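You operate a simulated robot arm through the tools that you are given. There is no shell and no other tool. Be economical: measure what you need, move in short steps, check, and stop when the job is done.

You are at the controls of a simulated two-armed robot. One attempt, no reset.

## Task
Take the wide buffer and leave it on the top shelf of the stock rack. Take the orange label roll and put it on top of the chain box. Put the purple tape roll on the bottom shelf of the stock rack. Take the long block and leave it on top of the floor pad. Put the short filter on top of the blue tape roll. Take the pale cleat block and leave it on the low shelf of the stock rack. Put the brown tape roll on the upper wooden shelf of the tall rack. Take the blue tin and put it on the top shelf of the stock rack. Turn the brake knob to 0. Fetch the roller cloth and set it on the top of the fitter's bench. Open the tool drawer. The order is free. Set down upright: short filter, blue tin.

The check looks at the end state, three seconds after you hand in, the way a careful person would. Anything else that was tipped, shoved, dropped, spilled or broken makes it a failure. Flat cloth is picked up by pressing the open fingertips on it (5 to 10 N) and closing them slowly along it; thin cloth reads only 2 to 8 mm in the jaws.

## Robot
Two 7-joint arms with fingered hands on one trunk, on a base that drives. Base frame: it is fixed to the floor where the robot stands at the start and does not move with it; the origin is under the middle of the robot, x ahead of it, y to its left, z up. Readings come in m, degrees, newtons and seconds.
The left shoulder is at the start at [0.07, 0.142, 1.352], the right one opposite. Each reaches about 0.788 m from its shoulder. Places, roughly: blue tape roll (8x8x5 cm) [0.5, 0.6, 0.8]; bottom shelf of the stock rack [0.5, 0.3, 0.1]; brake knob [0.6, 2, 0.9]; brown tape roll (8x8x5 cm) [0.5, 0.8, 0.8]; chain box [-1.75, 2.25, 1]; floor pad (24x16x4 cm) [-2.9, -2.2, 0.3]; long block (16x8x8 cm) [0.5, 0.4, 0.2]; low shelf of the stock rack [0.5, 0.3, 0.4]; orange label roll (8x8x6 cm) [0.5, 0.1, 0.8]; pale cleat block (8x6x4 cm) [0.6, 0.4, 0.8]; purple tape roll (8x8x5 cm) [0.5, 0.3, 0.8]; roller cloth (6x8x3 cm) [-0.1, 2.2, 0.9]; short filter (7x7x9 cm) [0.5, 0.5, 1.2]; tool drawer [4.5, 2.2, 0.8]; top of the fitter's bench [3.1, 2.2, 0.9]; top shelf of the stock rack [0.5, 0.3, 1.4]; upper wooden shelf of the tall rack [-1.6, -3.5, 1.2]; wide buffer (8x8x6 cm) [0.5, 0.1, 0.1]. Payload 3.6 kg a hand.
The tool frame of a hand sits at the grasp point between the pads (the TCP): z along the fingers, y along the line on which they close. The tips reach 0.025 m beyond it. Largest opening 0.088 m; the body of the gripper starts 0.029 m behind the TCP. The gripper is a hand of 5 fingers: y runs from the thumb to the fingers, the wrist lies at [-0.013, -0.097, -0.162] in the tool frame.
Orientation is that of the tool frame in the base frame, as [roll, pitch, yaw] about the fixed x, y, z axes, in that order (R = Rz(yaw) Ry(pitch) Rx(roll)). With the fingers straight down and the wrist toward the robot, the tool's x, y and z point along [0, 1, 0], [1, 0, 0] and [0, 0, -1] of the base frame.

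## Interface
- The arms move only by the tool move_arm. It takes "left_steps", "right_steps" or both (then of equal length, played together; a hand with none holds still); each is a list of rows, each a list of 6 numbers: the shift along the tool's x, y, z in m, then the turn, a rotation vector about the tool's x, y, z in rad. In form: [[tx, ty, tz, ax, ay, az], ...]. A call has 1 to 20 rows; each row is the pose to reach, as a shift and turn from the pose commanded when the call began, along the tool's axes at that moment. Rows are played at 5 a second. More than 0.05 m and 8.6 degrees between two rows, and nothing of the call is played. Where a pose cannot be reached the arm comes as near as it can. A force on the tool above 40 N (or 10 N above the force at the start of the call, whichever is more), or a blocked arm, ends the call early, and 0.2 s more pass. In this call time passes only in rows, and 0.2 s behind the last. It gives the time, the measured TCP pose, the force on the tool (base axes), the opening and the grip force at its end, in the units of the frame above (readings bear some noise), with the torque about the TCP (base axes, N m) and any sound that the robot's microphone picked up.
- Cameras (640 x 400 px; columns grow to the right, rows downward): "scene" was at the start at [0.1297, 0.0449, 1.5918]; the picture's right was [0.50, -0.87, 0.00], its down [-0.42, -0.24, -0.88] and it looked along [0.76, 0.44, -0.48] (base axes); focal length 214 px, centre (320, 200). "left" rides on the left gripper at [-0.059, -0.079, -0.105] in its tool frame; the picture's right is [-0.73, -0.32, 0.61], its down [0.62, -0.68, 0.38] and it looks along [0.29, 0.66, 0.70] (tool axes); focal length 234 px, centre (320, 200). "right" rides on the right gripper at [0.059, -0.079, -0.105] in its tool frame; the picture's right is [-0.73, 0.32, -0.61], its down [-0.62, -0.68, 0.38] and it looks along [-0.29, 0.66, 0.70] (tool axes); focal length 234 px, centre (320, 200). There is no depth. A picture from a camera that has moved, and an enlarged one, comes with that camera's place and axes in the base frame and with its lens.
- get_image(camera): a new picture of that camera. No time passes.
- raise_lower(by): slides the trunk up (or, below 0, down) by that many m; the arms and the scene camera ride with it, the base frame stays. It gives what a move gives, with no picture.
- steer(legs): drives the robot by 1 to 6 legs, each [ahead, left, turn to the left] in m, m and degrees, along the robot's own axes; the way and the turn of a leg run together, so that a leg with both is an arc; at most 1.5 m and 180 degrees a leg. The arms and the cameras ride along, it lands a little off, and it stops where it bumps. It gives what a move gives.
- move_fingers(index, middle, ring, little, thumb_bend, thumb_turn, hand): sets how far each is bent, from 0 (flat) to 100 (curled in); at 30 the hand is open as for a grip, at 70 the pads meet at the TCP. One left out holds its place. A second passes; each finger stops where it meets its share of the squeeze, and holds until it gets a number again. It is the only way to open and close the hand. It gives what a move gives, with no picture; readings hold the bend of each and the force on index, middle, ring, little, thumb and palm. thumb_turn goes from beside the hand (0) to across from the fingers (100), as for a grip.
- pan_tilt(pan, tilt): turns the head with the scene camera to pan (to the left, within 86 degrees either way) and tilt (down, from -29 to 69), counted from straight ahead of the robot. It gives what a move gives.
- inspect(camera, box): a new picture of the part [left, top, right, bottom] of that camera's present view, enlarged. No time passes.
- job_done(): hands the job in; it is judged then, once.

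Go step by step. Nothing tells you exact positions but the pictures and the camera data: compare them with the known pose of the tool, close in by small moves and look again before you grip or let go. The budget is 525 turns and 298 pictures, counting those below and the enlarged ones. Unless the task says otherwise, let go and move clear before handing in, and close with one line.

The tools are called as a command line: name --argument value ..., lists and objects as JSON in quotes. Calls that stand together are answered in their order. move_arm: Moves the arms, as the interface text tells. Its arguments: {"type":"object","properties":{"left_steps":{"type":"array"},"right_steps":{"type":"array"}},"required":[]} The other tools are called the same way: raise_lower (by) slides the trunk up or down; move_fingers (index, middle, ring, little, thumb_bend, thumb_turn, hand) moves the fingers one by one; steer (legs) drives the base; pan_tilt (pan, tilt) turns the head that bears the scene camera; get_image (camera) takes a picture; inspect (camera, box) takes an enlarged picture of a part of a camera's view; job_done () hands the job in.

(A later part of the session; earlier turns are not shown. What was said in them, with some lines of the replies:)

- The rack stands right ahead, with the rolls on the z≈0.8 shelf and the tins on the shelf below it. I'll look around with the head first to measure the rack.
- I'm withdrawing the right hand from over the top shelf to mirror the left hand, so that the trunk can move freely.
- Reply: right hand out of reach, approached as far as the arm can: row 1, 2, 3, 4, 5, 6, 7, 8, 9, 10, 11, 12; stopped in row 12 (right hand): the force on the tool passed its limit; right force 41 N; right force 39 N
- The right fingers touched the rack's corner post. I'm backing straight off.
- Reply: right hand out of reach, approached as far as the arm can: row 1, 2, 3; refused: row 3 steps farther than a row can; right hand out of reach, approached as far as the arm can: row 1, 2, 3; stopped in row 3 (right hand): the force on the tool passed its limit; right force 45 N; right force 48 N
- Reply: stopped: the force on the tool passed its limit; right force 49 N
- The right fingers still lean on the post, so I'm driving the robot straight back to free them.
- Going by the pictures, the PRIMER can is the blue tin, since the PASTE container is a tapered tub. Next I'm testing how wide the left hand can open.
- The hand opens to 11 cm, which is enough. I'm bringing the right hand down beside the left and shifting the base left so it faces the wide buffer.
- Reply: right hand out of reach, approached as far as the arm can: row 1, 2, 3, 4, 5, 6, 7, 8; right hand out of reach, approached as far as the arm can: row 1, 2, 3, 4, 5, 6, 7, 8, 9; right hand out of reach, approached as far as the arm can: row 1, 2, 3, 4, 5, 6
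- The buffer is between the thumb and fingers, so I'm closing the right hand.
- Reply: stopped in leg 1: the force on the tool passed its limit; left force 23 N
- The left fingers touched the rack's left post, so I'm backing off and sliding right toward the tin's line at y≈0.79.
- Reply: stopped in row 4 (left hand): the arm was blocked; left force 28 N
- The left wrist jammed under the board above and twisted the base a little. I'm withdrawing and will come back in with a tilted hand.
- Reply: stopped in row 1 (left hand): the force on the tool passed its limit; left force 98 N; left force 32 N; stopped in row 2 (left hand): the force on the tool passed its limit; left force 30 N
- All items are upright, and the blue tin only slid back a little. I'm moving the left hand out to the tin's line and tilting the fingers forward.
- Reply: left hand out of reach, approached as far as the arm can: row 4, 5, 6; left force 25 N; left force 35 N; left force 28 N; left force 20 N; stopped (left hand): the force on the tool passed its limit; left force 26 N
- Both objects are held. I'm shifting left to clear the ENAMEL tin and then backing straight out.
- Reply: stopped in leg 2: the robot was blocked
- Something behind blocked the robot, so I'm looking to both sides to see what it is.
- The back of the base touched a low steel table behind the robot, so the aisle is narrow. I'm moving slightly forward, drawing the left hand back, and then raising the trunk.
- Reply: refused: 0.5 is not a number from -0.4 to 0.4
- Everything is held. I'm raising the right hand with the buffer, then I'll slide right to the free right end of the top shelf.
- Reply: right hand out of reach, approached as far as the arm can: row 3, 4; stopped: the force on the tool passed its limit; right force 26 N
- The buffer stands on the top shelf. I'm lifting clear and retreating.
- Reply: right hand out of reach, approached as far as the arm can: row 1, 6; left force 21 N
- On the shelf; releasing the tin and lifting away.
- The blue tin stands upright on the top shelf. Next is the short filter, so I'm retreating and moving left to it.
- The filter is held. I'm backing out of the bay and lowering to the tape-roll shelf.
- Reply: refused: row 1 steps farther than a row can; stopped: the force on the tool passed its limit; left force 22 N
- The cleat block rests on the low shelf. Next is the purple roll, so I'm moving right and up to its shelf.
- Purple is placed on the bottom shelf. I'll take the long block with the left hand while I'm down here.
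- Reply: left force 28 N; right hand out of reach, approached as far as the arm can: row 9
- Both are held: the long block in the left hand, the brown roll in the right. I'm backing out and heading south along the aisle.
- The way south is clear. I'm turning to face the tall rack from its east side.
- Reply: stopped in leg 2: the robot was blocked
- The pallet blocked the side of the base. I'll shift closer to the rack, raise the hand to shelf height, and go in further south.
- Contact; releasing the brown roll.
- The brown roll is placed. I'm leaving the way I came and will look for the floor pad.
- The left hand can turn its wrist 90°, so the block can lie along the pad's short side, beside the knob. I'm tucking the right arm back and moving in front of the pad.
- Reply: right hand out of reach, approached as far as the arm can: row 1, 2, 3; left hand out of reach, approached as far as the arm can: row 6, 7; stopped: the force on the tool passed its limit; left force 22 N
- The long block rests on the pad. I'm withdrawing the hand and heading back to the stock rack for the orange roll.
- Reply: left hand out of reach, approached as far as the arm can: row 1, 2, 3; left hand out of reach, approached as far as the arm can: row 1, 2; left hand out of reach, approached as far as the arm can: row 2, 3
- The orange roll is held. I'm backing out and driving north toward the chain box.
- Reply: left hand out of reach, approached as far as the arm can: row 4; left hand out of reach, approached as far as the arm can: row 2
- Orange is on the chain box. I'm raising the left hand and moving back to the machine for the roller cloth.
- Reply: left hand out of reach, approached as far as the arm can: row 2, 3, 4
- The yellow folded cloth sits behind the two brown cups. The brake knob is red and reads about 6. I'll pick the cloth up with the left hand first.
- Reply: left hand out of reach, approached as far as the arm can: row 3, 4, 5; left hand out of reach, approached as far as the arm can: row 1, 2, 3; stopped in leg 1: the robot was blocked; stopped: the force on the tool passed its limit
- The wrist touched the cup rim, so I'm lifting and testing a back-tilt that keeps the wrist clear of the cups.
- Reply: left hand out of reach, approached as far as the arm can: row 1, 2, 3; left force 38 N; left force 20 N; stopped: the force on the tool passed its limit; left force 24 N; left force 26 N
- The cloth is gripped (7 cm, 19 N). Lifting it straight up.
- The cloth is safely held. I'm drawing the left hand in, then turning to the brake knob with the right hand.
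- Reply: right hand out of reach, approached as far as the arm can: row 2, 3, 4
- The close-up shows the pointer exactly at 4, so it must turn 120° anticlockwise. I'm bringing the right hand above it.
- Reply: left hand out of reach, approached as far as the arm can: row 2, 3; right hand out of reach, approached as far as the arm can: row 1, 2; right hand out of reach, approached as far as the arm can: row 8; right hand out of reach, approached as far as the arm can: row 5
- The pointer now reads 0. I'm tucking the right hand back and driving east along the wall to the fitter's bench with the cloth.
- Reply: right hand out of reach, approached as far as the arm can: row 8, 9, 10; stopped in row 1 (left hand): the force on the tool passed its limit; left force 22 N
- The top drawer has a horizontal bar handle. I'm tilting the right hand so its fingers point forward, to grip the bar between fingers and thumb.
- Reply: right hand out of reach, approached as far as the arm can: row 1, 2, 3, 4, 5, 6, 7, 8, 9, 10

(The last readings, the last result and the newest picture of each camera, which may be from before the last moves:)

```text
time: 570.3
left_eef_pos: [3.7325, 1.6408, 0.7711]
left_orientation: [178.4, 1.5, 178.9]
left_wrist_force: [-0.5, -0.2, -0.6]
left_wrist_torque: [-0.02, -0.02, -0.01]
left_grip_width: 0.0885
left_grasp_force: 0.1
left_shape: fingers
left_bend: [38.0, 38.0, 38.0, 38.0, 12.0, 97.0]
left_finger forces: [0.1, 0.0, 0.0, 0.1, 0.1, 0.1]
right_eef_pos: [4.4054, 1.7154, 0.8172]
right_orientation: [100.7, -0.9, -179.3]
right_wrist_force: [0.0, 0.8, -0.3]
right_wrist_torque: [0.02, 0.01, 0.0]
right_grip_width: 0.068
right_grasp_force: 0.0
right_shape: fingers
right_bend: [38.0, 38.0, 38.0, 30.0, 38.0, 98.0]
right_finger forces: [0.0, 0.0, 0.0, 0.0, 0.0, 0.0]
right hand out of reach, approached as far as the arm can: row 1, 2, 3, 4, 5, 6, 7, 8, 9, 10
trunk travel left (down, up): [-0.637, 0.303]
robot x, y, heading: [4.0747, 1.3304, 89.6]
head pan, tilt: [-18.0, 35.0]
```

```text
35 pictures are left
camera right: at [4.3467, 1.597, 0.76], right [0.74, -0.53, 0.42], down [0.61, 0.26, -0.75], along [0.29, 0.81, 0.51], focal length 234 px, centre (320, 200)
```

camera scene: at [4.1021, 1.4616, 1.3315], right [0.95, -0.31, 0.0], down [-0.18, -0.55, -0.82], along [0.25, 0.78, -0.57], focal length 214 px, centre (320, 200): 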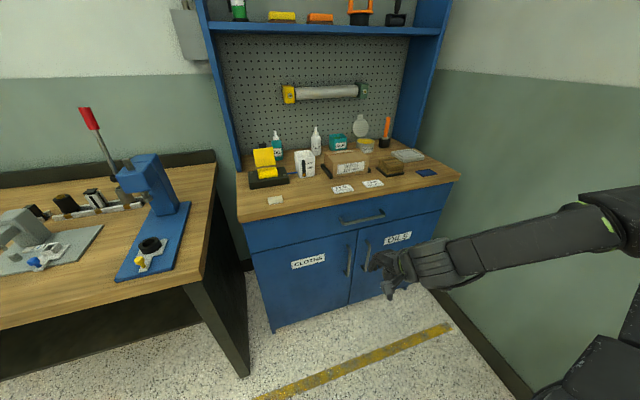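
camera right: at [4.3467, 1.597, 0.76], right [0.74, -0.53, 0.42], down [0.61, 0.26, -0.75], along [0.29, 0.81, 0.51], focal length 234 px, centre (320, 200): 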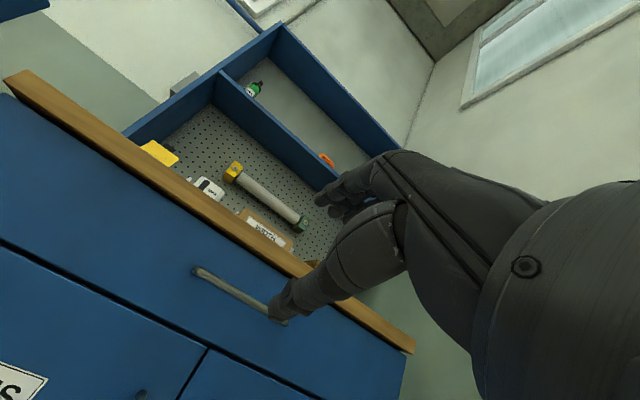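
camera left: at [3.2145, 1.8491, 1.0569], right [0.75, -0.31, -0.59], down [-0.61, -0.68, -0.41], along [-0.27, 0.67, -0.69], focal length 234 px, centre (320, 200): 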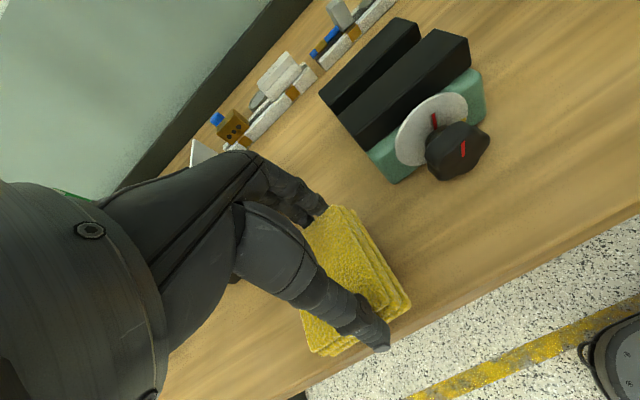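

move_fingers --hand "right" --index 44 --middle 44 --ring 44 --little 44 --thumb_bend 44

move_arm --right_steps '[[0, -0.032, 0.006, 0, 0, 0]]'

steer --legs '[[0.17, -0.045, 0]]'

get_image --camera "right"

```text
time: 571.3
left_eef_pos: [3.7322, 1.64, 0.7724]
left_orientation: [178.4, 1.6, 179.0]
left_wrist_force: [-0.3, 0.1, 0.0]
left_wrist_torque: [-0.04, 0.01, 0.0]
left_grip_width: 0.0889
left_grasp_force: 0.1
left_shape: fingers
left_bend: [38.0, 38.0, 38.0, 38.0, 12.0, 97.0]
left_finger forces: [0.1, 0.0, 0.0, 0.1, 0.1, 0.0]
right_eef_pos: [4.4053, 1.7155, 0.8169]
right_orientation: [100.8, -0.9, -179.2]
right_wrist_force: [0.2, 0.5, -0.4]
right_wrist_torque: [0.02, -0.03, 0.01]
right_grip_width: 0.0554
right_grasp_force: 0.0
right_shape: fingers
right_bend: [44.0, 44.0, 44.0, 44.0, 44.0, 98.0]
right_finger forces: [0.0, 0.0, 0.1, 0.0, 0.1, 0.1]
trunk travel left (down, up): [-0.637, 0.303]
robot x, y, heading: [4.0783, 1.3269, 90.0]
head pan, tilt: [-18.0, 35.0]
```

```text
time: 571.7
left_eef_pos: [3.7322, 1.6418, 0.7734]
left_orientation: [178.4, 1.6, 178.8]
left_wrist_force: [-0.3, 0.5, -0.7]
left_wrist_torque: [-0.02, 0.0, -0.01]
left_grip_width: 0.0891
left_grasp_force: 0.1
left_shape: fingers
left_bend: [38.0, 38.0, 38.0, 38.0, 12.0, 97.0]
left_finger forces: [0.0, 0.0, 0.0, 0.0, 0.1, 0.0]
right_eef_pos: [4.4181, 1.7119, 0.7867]
right_orientation: [100.8, -0.2, -180.0]
right_wrist_force: [-0.6, -0.4, 0.1]
right_wrist_torque: [0.0, -0.03, -0.02]
right_grip_width: 0.0553
right_grasp_force: 0.0
right_shape: fingers
right_bend: [44.0, 44.0, 44.0, 44.0, 44.0, 98.0]
right_finger forces: [0.0, 0.0, 0.0, 0.0, 0.1, 0.1]
right hand out of reach, approached as far as the arm can: row 1
trunk travel left (down, up): [-0.637, 0.303]
robot x, y, heading: [4.0741, 1.3309, 90.1]
head pan, tilt: [-18.0, 35.0]
```

```text
time: 573.2
left_eef_pos: [3.7789, 1.8092, 0.7718]
left_orientation: [178.5, 1.6, 178.6]
left_wrist_force: [-0.2, -0.7, -1.3]
left_wrist_torque: [0.04, 0.02, 0.02]
left_grip_width: 0.0886
left_grasp_force: 0.1
left_shape: fingers
left_bend: [38.0, 38.0, 38.0, 38.0, 12.0, 97.0]
left_finger forces: [0.0, 0.0, 0.0, 0.1, 0.0, 0.0]
right_eef_pos: [4.4658, 1.8766, 0.7858]
right_orientation: [100.7, -0.2, 179.7]
right_wrist_force: [0.1, 0.1, 0.1]
right_wrist_torque: [-0.01, -0.03, -0.01]
right_grip_width: 0.0551
right_grasp_force: 0.1
right_shape: fingers
right_bend: [44.0, 44.0, 44.0, 44.0, 44.0, 98.0]
right_finger forces: [0.0, 0.1, 0.0, 0.1, 0.0, 0.0]
trunk travel left (down, up): [-0.637, 0.303]
robot x, y, heading: [4.12, 1.4939, 89.7]
head pan, tilt: [-18.0, 35.0]
```

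```text
34 pictures are left
camera right: at [4.4058, 1.7604, 0.7285], right [0.72, -0.54, 0.43], down [0.62, 0.25, -0.74], along [0.3, 0.8, 0.52], focal length 234 px, centre (320, 200)
```

right: 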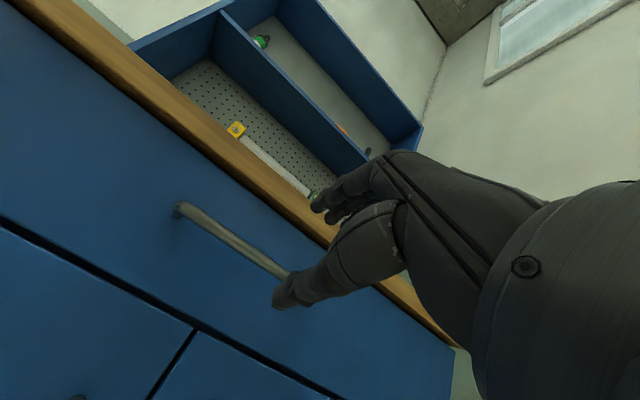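

move_arm --right_steps '[[0, 0.008, 0.04, 0, 0, 0], [0, 0.016, 0.08, 0, 0, 0], [0, 0.023, 0.118, 0, 0, 0]]'

get_image --camera "right"

inspect --camera "scene" --box '[240, 150, 480, 330]'

```text
time: 574.0
left_eef_pos: [3.7786, 1.8093, 0.7721]
left_orientation: [178.4, 1.6, 178.6]
left_wrist_force: [0.3, -0.6, 0.3]
left_wrist_torque: [-0.01, 0.0, 0.02]
left_grip_width: 0.0889
left_grasp_force: 0.1
left_shape: fingers
left_bend: [38.0, 38.0, 38.0, 38.0, 12.0, 97.0]
left_finger forces: [0.1, 0.0, 0.1, 0.0, 0.0, 0.0]
right_eef_pos: [4.4676, 1.9993, 0.785]
right_orientation: [100.9, -0.4, -180.0]
right_wrist_force: [0.3, 0.1, -1.1]
right_wrist_torque: [0.0, 0.02, 0.02]
right_grip_width: 0.0553
right_grasp_force: 0.1
right_shape: fingers
right_bend: [44.0, 44.0, 44.0, 44.0, 44.0, 98.0]
right_finger forces: [0.0, 0.0, 0.0, 0.0, 0.1, 0.0]
trunk travel left (down, up): [-0.637, 0.303]
robot x, y, heading: [4.1211, 1.4925, 89.6]
head pan, tilt: [-18.0, 35.0]
```

```text
33 pictures are left
camera right: at [4.4082, 1.8821, 0.7272], right [0.73, -0.54, 0.42], down [0.62, 0.25, -0.75], along [0.29, 0.81, 0.51], focal length 234 px, centre (320, 200)
```

right: 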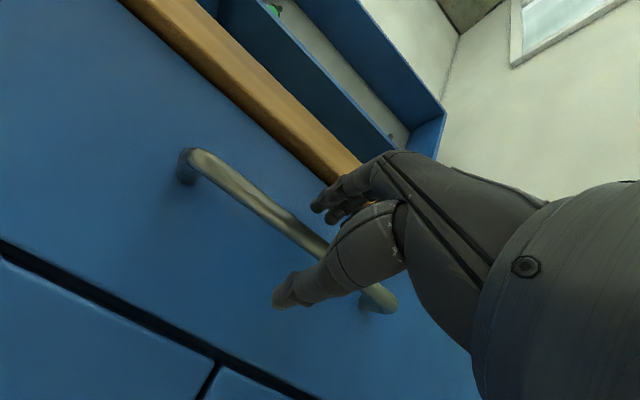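

```text
2.22 times, centred on (360, 240) of scene
camera zoom: at [4.1483, 1.6288, 1.3314], right [0.95, -0.31, 0.0], down [-0.18, -0.55, -0.82], along [0.26, 0.78, -0.57], focal length 477 px, centre (231, 111)
```

zoom: 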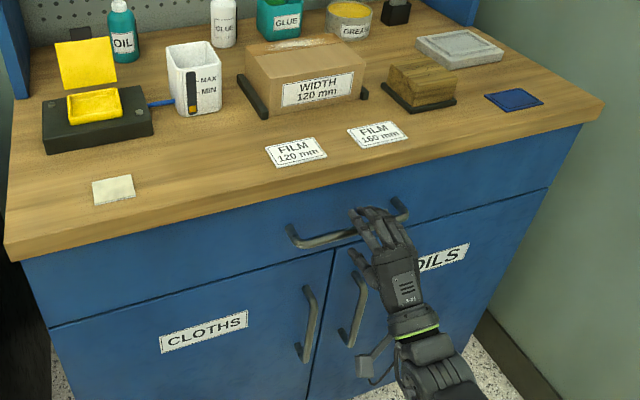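

move_arm --right_steps '[[0, 0.003, 0.014, 0, 0, 0]]'

move_fingers --hand "right" --index 75 --middle 75 --ring 75 --little 75 --thumb_bend 72

get_image --camera "right"

```text
time: 574.4
left_eef_pos: [3.7792, 1.8095, 0.7717]
left_orientation: [178.4, 1.6, 178.7]
left_wrist_force: [0.1, 0.4, 0.4]
left_wrist_torque: [0.01, 0.01, 0.03]
left_grip_width: 0.0888
left_grasp_force: 0.0
left_shape: fingers
left_bend: [38.0, 38.0, 38.0, 38.0, 12.0, 97.0]
left_finger forces: [0.0, 0.0, 0.0, 0.1, 0.0, 0.0]
right_eef_pos: [4.4682, 2.015, 0.7858]
right_orientation: [100.7, -0.4, 180.0]
right_wrist_force: [0.3, 0.0, 0.1]
right_wrist_torque: [0.02, 0.02, 0.0]
right_grip_width: 0.0553
right_grasp_force: 0.0
right_shape: fingers
right_bend: [44.0, 44.0, 44.0, 44.0, 44.0, 98.0]
right_finger forces: [0.1, 0.0, 0.1, 0.0, 0.0, 0.1]
trunk travel left (down, up): [-0.637, 0.303]
robot x, y, heading: [4.1212, 1.4942, 89.5]
head pan, tilt: [-18.0, 35.0]
```

```text
time: 575.4
left_eef_pos: [3.7788, 1.8088, 0.7716]
left_orientation: [178.3, 1.8, 178.6]
left_wrist_force: [1.1, 0.0, 0.4]
left_wrist_torque: [0.01, -0.02, -0.01]
left_grip_width: 0.0888
left_grasp_force: 0.0
left_shape: fingers
left_bend: [38.0, 38.0, 38.0, 38.0, 12.0, 97.0]
left_finger forces: [0.0, 0.0, 0.1, 0.1, 0.0, 0.0]
right_eef_pos: [4.4688, 2.0126, 0.7887]
right_orientation: [100.5, -0.3, 180.0]
right_wrist_force: [4.1, 1.4, 11.6]
right_wrist_torque: [0.05, -0.38, 0.03]
right_grip_width: 0.0
right_grasp_force: 5.9
right_shape: fingers
right_bend: [75.0, 75.0, 74.0, 74.0, 69.0, 97.0]
right_finger forces: [0.0, 0.7, 2.6, 8.3, 1.5, 0.0]
trunk travel left (down, up): [-0.637, 0.303]
robot x, y, heading: [4.1174, 1.4945, 89.5]
head pan, tilt: [-18.0, 35.0]
```

```text
31 pictures are left
camera right: at [4.4093, 1.8959, 0.7294], right [0.73, -0.54, 0.42], down [0.62, 0.25, -0.74], along [0.29, 0.8, 0.52], focal length 234 px, centre (320, 200)
```

right: 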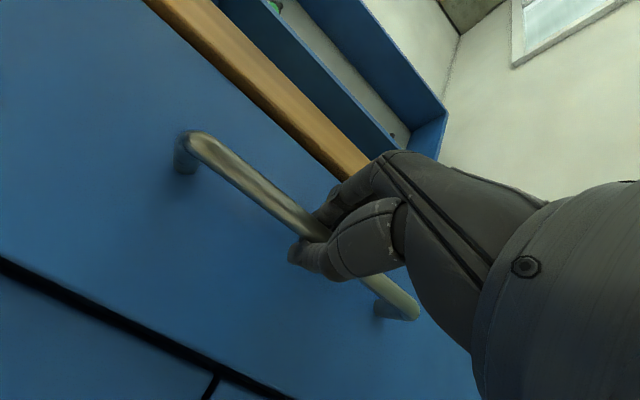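

move_fingers --hand "right" --index 46 --middle 46 --ring 46 --little 46 --thumb_bend 46

move_arm --right_steps '[[0, 0.001, 0.012, 0, 0, 0], [0, 0.003, 0.024, 0, 0, 0]]'

move_fingers --hand "right" --index 78 --middle 78 --ring 78 --little 78 --thumb_bend 78

get_image --camera "right"

```text
time: 576.4
left_eef_pos: [3.7788, 1.8078, 0.7722]
left_orientation: [178.3, 1.6, 178.6]
left_wrist_force: [0.0, -0.1, 0.1]
left_wrist_torque: [0.01, 0.01, 0.0]
left_grip_width: 0.0886
left_grasp_force: 0.2
left_shape: fingers
left_bend: [38.0, 38.0, 38.0, 38.0, 12.0, 97.0]
left_finger forces: [0.0, 0.0, 0.0, 0.1, 0.0, 0.0]
right_eef_pos: [4.4686, 2.0144, 0.7864]
right_orientation: [100.7, -0.4, -179.9]
right_wrist_force: [0.7, -0.1, -0.2]
right_wrist_torque: [0.04, 0.0, 0.04]
right_grip_width: 0.0499
right_grasp_force: 0.2
right_shape: fingers
right_bend: [46.0, 46.0, 46.0, 46.0, 46.0, 97.0]
right_finger forces: [0.0, 0.2, 0.0, 0.0, 0.1, 0.1]
trunk travel left (down, up): [-0.637, 0.303]
robot x, y, heading: [4.1202, 1.497, 89.7]
head pan, tilt: [-18.0, 35.0]
```

```text
time: 576.9
left_eef_pos: [3.7789, 1.8072, 0.773]
left_orientation: [178.4, 1.7, 178.5]
left_wrist_force: [-0.1, 1.2, -0.4]
left_wrist_torque: [0.01, 0.02, -0.01]
left_grip_width: 0.089
left_grasp_force: 0.0
left_shape: fingers
left_bend: [38.0, 38.0, 38.0, 38.0, 12.0, 97.0]
left_finger forces: [0.1, 0.1, 0.0, 0.0, 0.0, 0.1]
right_eef_pos: [4.4699, 2.0229, 0.7872]
right_orientation: [100.4, -0.4, 179.9]
right_wrist_force: [-0.9, -19.9, 4.0]
right_wrist_torque: [0.69, -0.09, 0.03]
right_grip_width: 0.0501
right_grasp_force: 10.1
right_shape: fingers
right_bend: [46.0, 44.0, 46.0, 46.0, 46.0, 97.0]
right_finger forces: [7.1, 13.4, 0.1, 0.0, 0.1, 0.0]
trunk travel left (down, up): [-0.637, 0.303]
robot x, y, heading: [4.1202, 1.493, 89.5]
head pan, tilt: [-18.0, 35.0]
stopped in row 2 (right hand): the force on the tool passed its limit (the readings are from after the stop); the commanded pose is now the measured one
```

```text
time: 577.9
left_eef_pos: [3.7795, 1.8089, 0.7729]
left_orientation: [178.4, 1.6, 178.4]
left_wrist_force: [0.1, 0.1, -1.1]
left_wrist_torque: [0.03, -0.02, -0.01]
left_grip_width: 0.0886
left_grasp_force: 0.0
left_shape: fingers
left_bend: [38.0, 38.0, 38.0, 38.0, 12.0, 97.0]
left_finger forces: [0.0, 0.0, 0.0, 0.0, 0.0, 0.0]
right_eef_pos: [4.4697, 2.0242, 0.7865]
right_orientation: [100.5, -0.4, 180.0]
right_wrist_force: [1.2, -0.7, 3.2]
right_wrist_torque: [-0.06, -0.12, 0.15]
right_grip_width: 0.0
right_grasp_force: 3.1
right_shape: fingers
right_bend: [76.0, 78.0, 78.0, 77.0, 73.0, 97.0]
right_finger forces: [0.0, 0.0, 0.0, 4.6, 0.1, 0.0]
trunk travel left (down, up): [-0.637, 0.303]
robot x, y, heading: [4.1188, 1.4959, 89.7]
head pan, tilt: [-18.0, 35.0]
```

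```text
30 pictures are left
camera right: at [4.4096, 1.9078, 0.7272], right [0.73, -0.54, 0.42], down [0.62, 0.25, -0.74], along [0.29, 0.8, 0.52], focal length 234 px, centre (320, 200)
```

right: 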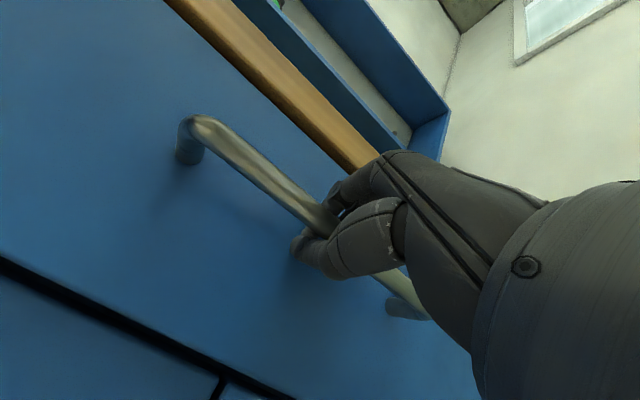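

move_arm --right_steps '[[0, -0.004, -0.02, 0, 0, 0], [0, -0.008, -0.04, 0, 0, 0], [0, -0.011, -0.06, 0, 0, 0]]'

get_image --camera "right"

```text
time: 578.7
left_eef_pos: [3.779, 1.8061, 0.7725]
left_orientation: [178.3, 1.7, 178.5]
left_wrist_force: [0.4, -0.5, -0.8]
left_wrist_torque: [-0.01, 0.05, 0.0]
left_grip_width: 0.0885
left_grasp_force: 0.1
left_shape: fingers
left_bend: [38.0, 38.0, 38.0, 38.0, 12.0, 97.0]
left_finger forces: [0.1, 0.0, 0.0, 0.0, 0.0, 0.1]
right_eef_pos: [4.4704, 1.9635, 0.7845]
right_orientation: [100.4, -0.4, -180.0]
right_wrist_force: [0.3, -1.0, 1.7]
right_wrist_torque: [-0.11, -0.1, 0.16]
right_grip_width: 0.0002
right_grasp_force: 2.6
right_shape: fingers
right_bend: [76.0, 78.0, 78.0, 77.0, 73.0, 97.0]
right_finger forces: [0.0, 0.0, 0.0, 5.3, 0.0, 0.1]
trunk travel left (down, up): [-0.637, 0.303]
robot x, y, heading: [4.1207, 1.4931, 89.5]
head pan, tilt: [-18.0, 35.0]
```

```text
29 pictures are left
camera right: at [4.4096, 1.8456, 0.7266], right [0.73, -0.54, 0.42], down [0.62, 0.25, -0.74], along [0.29, 0.8, 0.52], focal length 234 px, centre (320, 200)
```

right: 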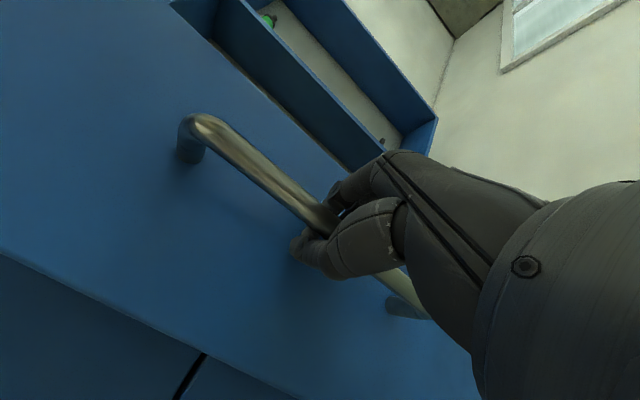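

The drawer is coming out. I'm pulling further by driving back.

steer --legs '[[-0.2, 0, 0]]'

get_image --camera "scene"

```text
time: 580.3
left_eef_pos: [3.7776, 1.61, 0.7717]
left_orientation: [178.3, 1.7, 178.3]
left_wrist_force: [0.2, 0.2, -1.0]
left_wrist_torque: [0.0, 0.03, -0.01]
left_grip_width: 0.0887
left_grasp_force: 0.1
left_shape: fingers
left_bend: [38.0, 38.0, 38.0, 38.0, 12.0, 97.0]
left_finger forces: [0.1, 0.1, 0.0, 0.0, 0.0, 0.1]
right_eef_pos: [4.4687, 1.7628, 0.7852]
right_orientation: [100.5, -0.4, 179.6]
right_wrist_force: [1.2, 1.9, 1.7]
right_wrist_torque: [-0.08, -0.07, 0.2]
right_grip_width: 0.0001
right_grasp_force: 3.3
right_shape: fingers
right_bend: [76.0, 78.0, 78.0, 77.0, 74.0, 97.0]
right_finger forces: [0.0, 0.0, 0.1, 6.6, 0.0, 0.1]
trunk travel left (down, up): [-0.637, 0.303]
robot x, y, heading: [4.1191, 1.2962, 89.5]
head pan, tilt: [-18.0, 35.0]
```

```text
28 pictures are left
camera scene: at [4.1471, 1.427, 1.3316], right [0.95, -0.32, 0.0], down [-0.18, -0.54, -0.82], along [0.26, 0.78, -0.57], focal length 214 px, centre (320, 200)
```

scene: 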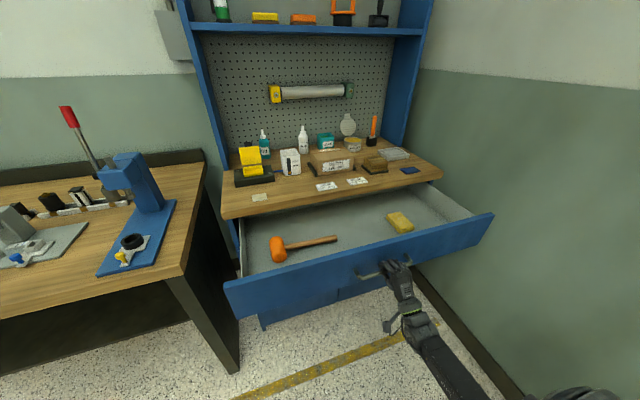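

steer --legs '[[-0.07, 0, 0]]'

get_image --camera "right"

```text
time: 581.2
left_eef_pos: [3.7774, 1.566, 0.7711]
left_orientation: [178.5, 1.7, 178.4]
left_wrist_force: [-0.1, -0.1, -0.2]
left_wrist_torque: [0.01, -0.02, 0.02]
left_grip_width: 0.0889
left_grasp_force: 0.1
left_shape: fingers
left_bend: [38.0, 38.0, 38.0, 38.0, 12.0, 97.0]
left_finger forces: [0.0, 0.0, 0.0, 0.0, 0.0, 0.0]
right_eef_pos: [4.4669, 1.7235, 0.7838]
right_orientation: [100.9, -0.4, -179.9]
right_wrist_force: [0.6, 18.1, 4.1]
right_wrist_torque: [-0.09, -0.18, 0.37]
right_grip_width: 0.0
right_grasp_force: 10.1
right_shape: fingers
right_bend: [77.0, 77.0, 76.0, 71.0, 73.0, 97.0]
right_finger forces: [0.0, 3.8, 9.5, 7.6, 0.0, 0.0]
trunk travel left (down, up): [-0.637, 0.303]
robot x, y, heading: [4.1202, 1.2547, 89.8]
head pan, tilt: [-18.0, 35.0]
stopped in leg 1: the force on the tool passed its limit (the readings are from after the stop); the commanded pose is now the measured one
```

```text
27 pictures are left
camera right: at [4.4078, 1.6056, 0.7263], right [0.73, -0.53, 0.43], down [0.62, 0.25, -0.75], along [0.29, 0.81, 0.51], focal length 234 px, centre (320, 200)
```

right: 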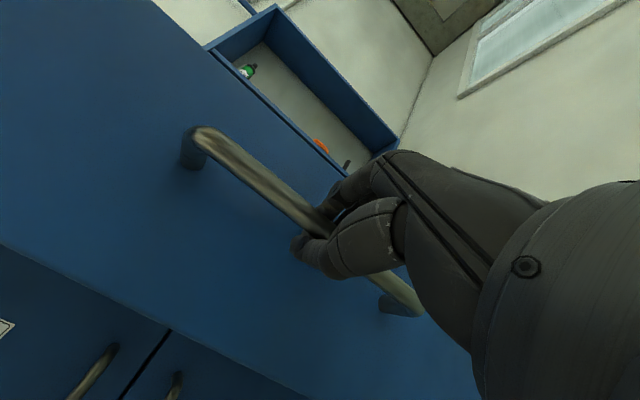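

The drawer has reached its end stop. I'm releasing the handle and backing away.

move_arm --right_steps '[[0, 0.002, 0.01, 0, 0, 0]]'

move_fingers --hand "right" --index 32 --middle 32 --ring 32 --little 32 --thumb_bend 32

move_arm --right_steps '[[0, -0.004, -0.02, 0, 0, 0], [0, -0.008, -0.04, 0, 0, 0], [0, -0.012, -0.065, 0, 0, 0]]'

steer --legs '[[-0.1, 0, 0]]'

get_image --camera "scene"

```text
time: 581.6
left_eef_pos: [3.7782, 1.5642, 0.772]
left_orientation: [178.3, 1.7, 178.4]
left_wrist_force: [0.2, -0.8, -0.4]
left_wrist_torque: [0.01, 0.03, 0.0]
left_grip_width: 0.0887
left_grasp_force: 0.1
left_shape: fingers
left_bend: [38.0, 38.0, 38.0, 38.0, 12.0, 97.0]
left_finger forces: [0.1, 0.1, 0.1, 0.0, 0.0, 0.0]
right_eef_pos: [4.4676, 1.7299, 0.7838]
right_orientation: [100.8, -0.4, 179.9]
right_wrist_force: [-0.8, 1.3, 3.2]
right_wrist_torque: [0.02, -0.06, 0.04]
right_grip_width: 0.0
right_grasp_force: 1.7
right_shape: fingers
right_bend: [77.0, 78.0, 78.0, 73.0, 73.0, 97.0]
right_finger forces: [0.1, 0.0, 0.4, 2.9, 0.0, 0.0]
trunk travel left (down, up): [-0.637, 0.303]
robot x, y, heading: [4.1174, 1.2501, 89.7]
head pan, tilt: [-18.0, 35.0]
```

```text
time: 582.6
left_eef_pos: [3.7772, 1.5643, 0.7723]
left_orientation: [178.4, 1.8, 178.5]
left_wrist_force: [0.0, -0.4, 0.4]
left_wrist_torque: [-0.02, 0.01, 0.02]
left_grip_width: 0.0891
left_grasp_force: 0.0
left_shape: fingers
left_bend: [38.0, 38.0, 38.0, 38.0, 12.0, 97.0]
left_finger forces: [0.0, 0.1, 0.0, 0.0, 0.0, 0.1]
right_eef_pos: [4.4682, 1.7308, 0.7833]
right_orientation: [100.9, -0.4, 179.9]
right_wrist_force: [0.4, -0.1, 0.0]
right_wrist_torque: [0.01, 0.0, -0.01]
right_grip_width: 0.0803
right_grasp_force: 0.1
right_shape: fingers
right_bend: [32.0, 32.0, 32.0, 32.0, 32.0, 97.0]
right_finger forces: [0.0, 0.1, 0.0, 0.0, 0.1, 0.1]
trunk travel left (down, up): [-0.637, 0.303]
robot x, y, heading: [4.1193, 1.2489, 89.6]
head pan, tilt: [-18.0, 35.0]
```

```text
time: 583.5
left_eef_pos: [3.7783, 1.5631, 0.7727]
left_orientation: [178.3, 1.7, 178.4]
left_wrist_force: [0.8, 0.7, -1.4]
left_wrist_torque: [0.0, -0.02, -0.03]
left_grip_width: 0.089
left_grasp_force: 0.0
left_shape: fingers
left_bend: [38.0, 38.0, 38.0, 38.0, 12.0, 97.0]
left_finger forces: [0.0, 0.0, 0.0, 0.0, 0.1, 0.0]
right_eef_pos: [4.4687, 1.6636, 0.7865]
right_orientation: [100.8, -0.4, 180.0]
right_wrist_force: [-0.3, -0.9, 0.8]
right_wrist_torque: [0.01, 0.02, -0.01]
right_grip_width: 0.0806
right_grasp_force: 0.1
right_shape: fingers
right_bend: [32.0, 32.0, 32.0, 32.0, 32.0, 97.0]
right_finger forces: [0.0, 0.0, 0.0, 0.1, 0.1, 0.0]
trunk travel left (down, up): [-0.637, 0.303]
robot x, y, heading: [4.1147, 1.2491, 89.4]
head pan, tilt: [-18.0, 35.0]
```

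```text
time: 584.6
left_eef_pos: [3.7756, 1.4656, 0.7731]
left_orientation: [178.3, 1.7, 178.5]
left_wrist_force: [0.1, -0.9, -0.2]
left_wrist_torque: [0.02, 0.01, 0.02]
left_grip_width: 0.0887
left_grasp_force: 0.1
left_shape: fingers
left_bend: [38.0, 38.0, 38.0, 38.0, 12.0, 97.0]
left_finger forces: [0.0, 0.1, 0.0, 0.1, 0.0, 0.1]
right_eef_pos: [4.4664, 1.5675, 0.7857]
right_orientation: [100.8, -0.4, 180.0]
right_wrist_force: [0.0, -1.0, -0.5]
right_wrist_torque: [0.02, -0.01, -0.02]
right_grip_width: 0.0803
right_grasp_force: 0.0
right_shape: fingers
right_bend: [32.0, 32.0, 32.0, 32.0, 32.0, 97.0]
right_finger forces: [0.0, 0.0, 0.0, 0.0, 0.1, 0.1]
trunk travel left (down, up): [-0.637, 0.303]
robot x, y, heading: [4.1161, 1.1542, 89.7]
head pan, tilt: [-18.0, 35.0]
```

```text
26 pictures are left
camera scene: at [4.1454, 1.284, 1.3316], right [0.95, -0.32, 0.0], down [-0.18, -0.54, -0.82], along [0.26, 0.78, -0.57], focal length 214 px, centre (320, 200)
```

scene: 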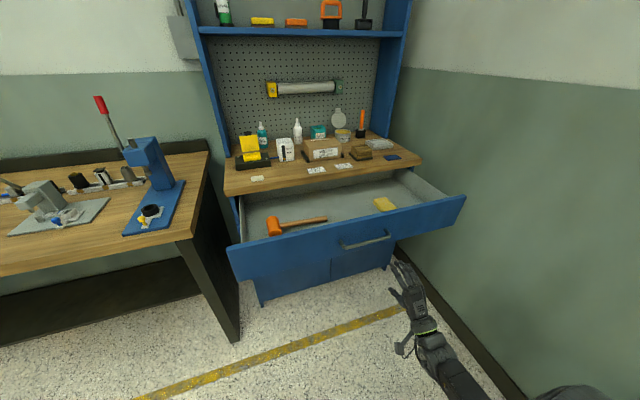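

job_done

```text
The job is handed in.
```

All eleven parts of the task are done, the hands are clear and the job is handed in. I took the can marked PRIMER as the blue tin, since the other blue container was a tapered tub.
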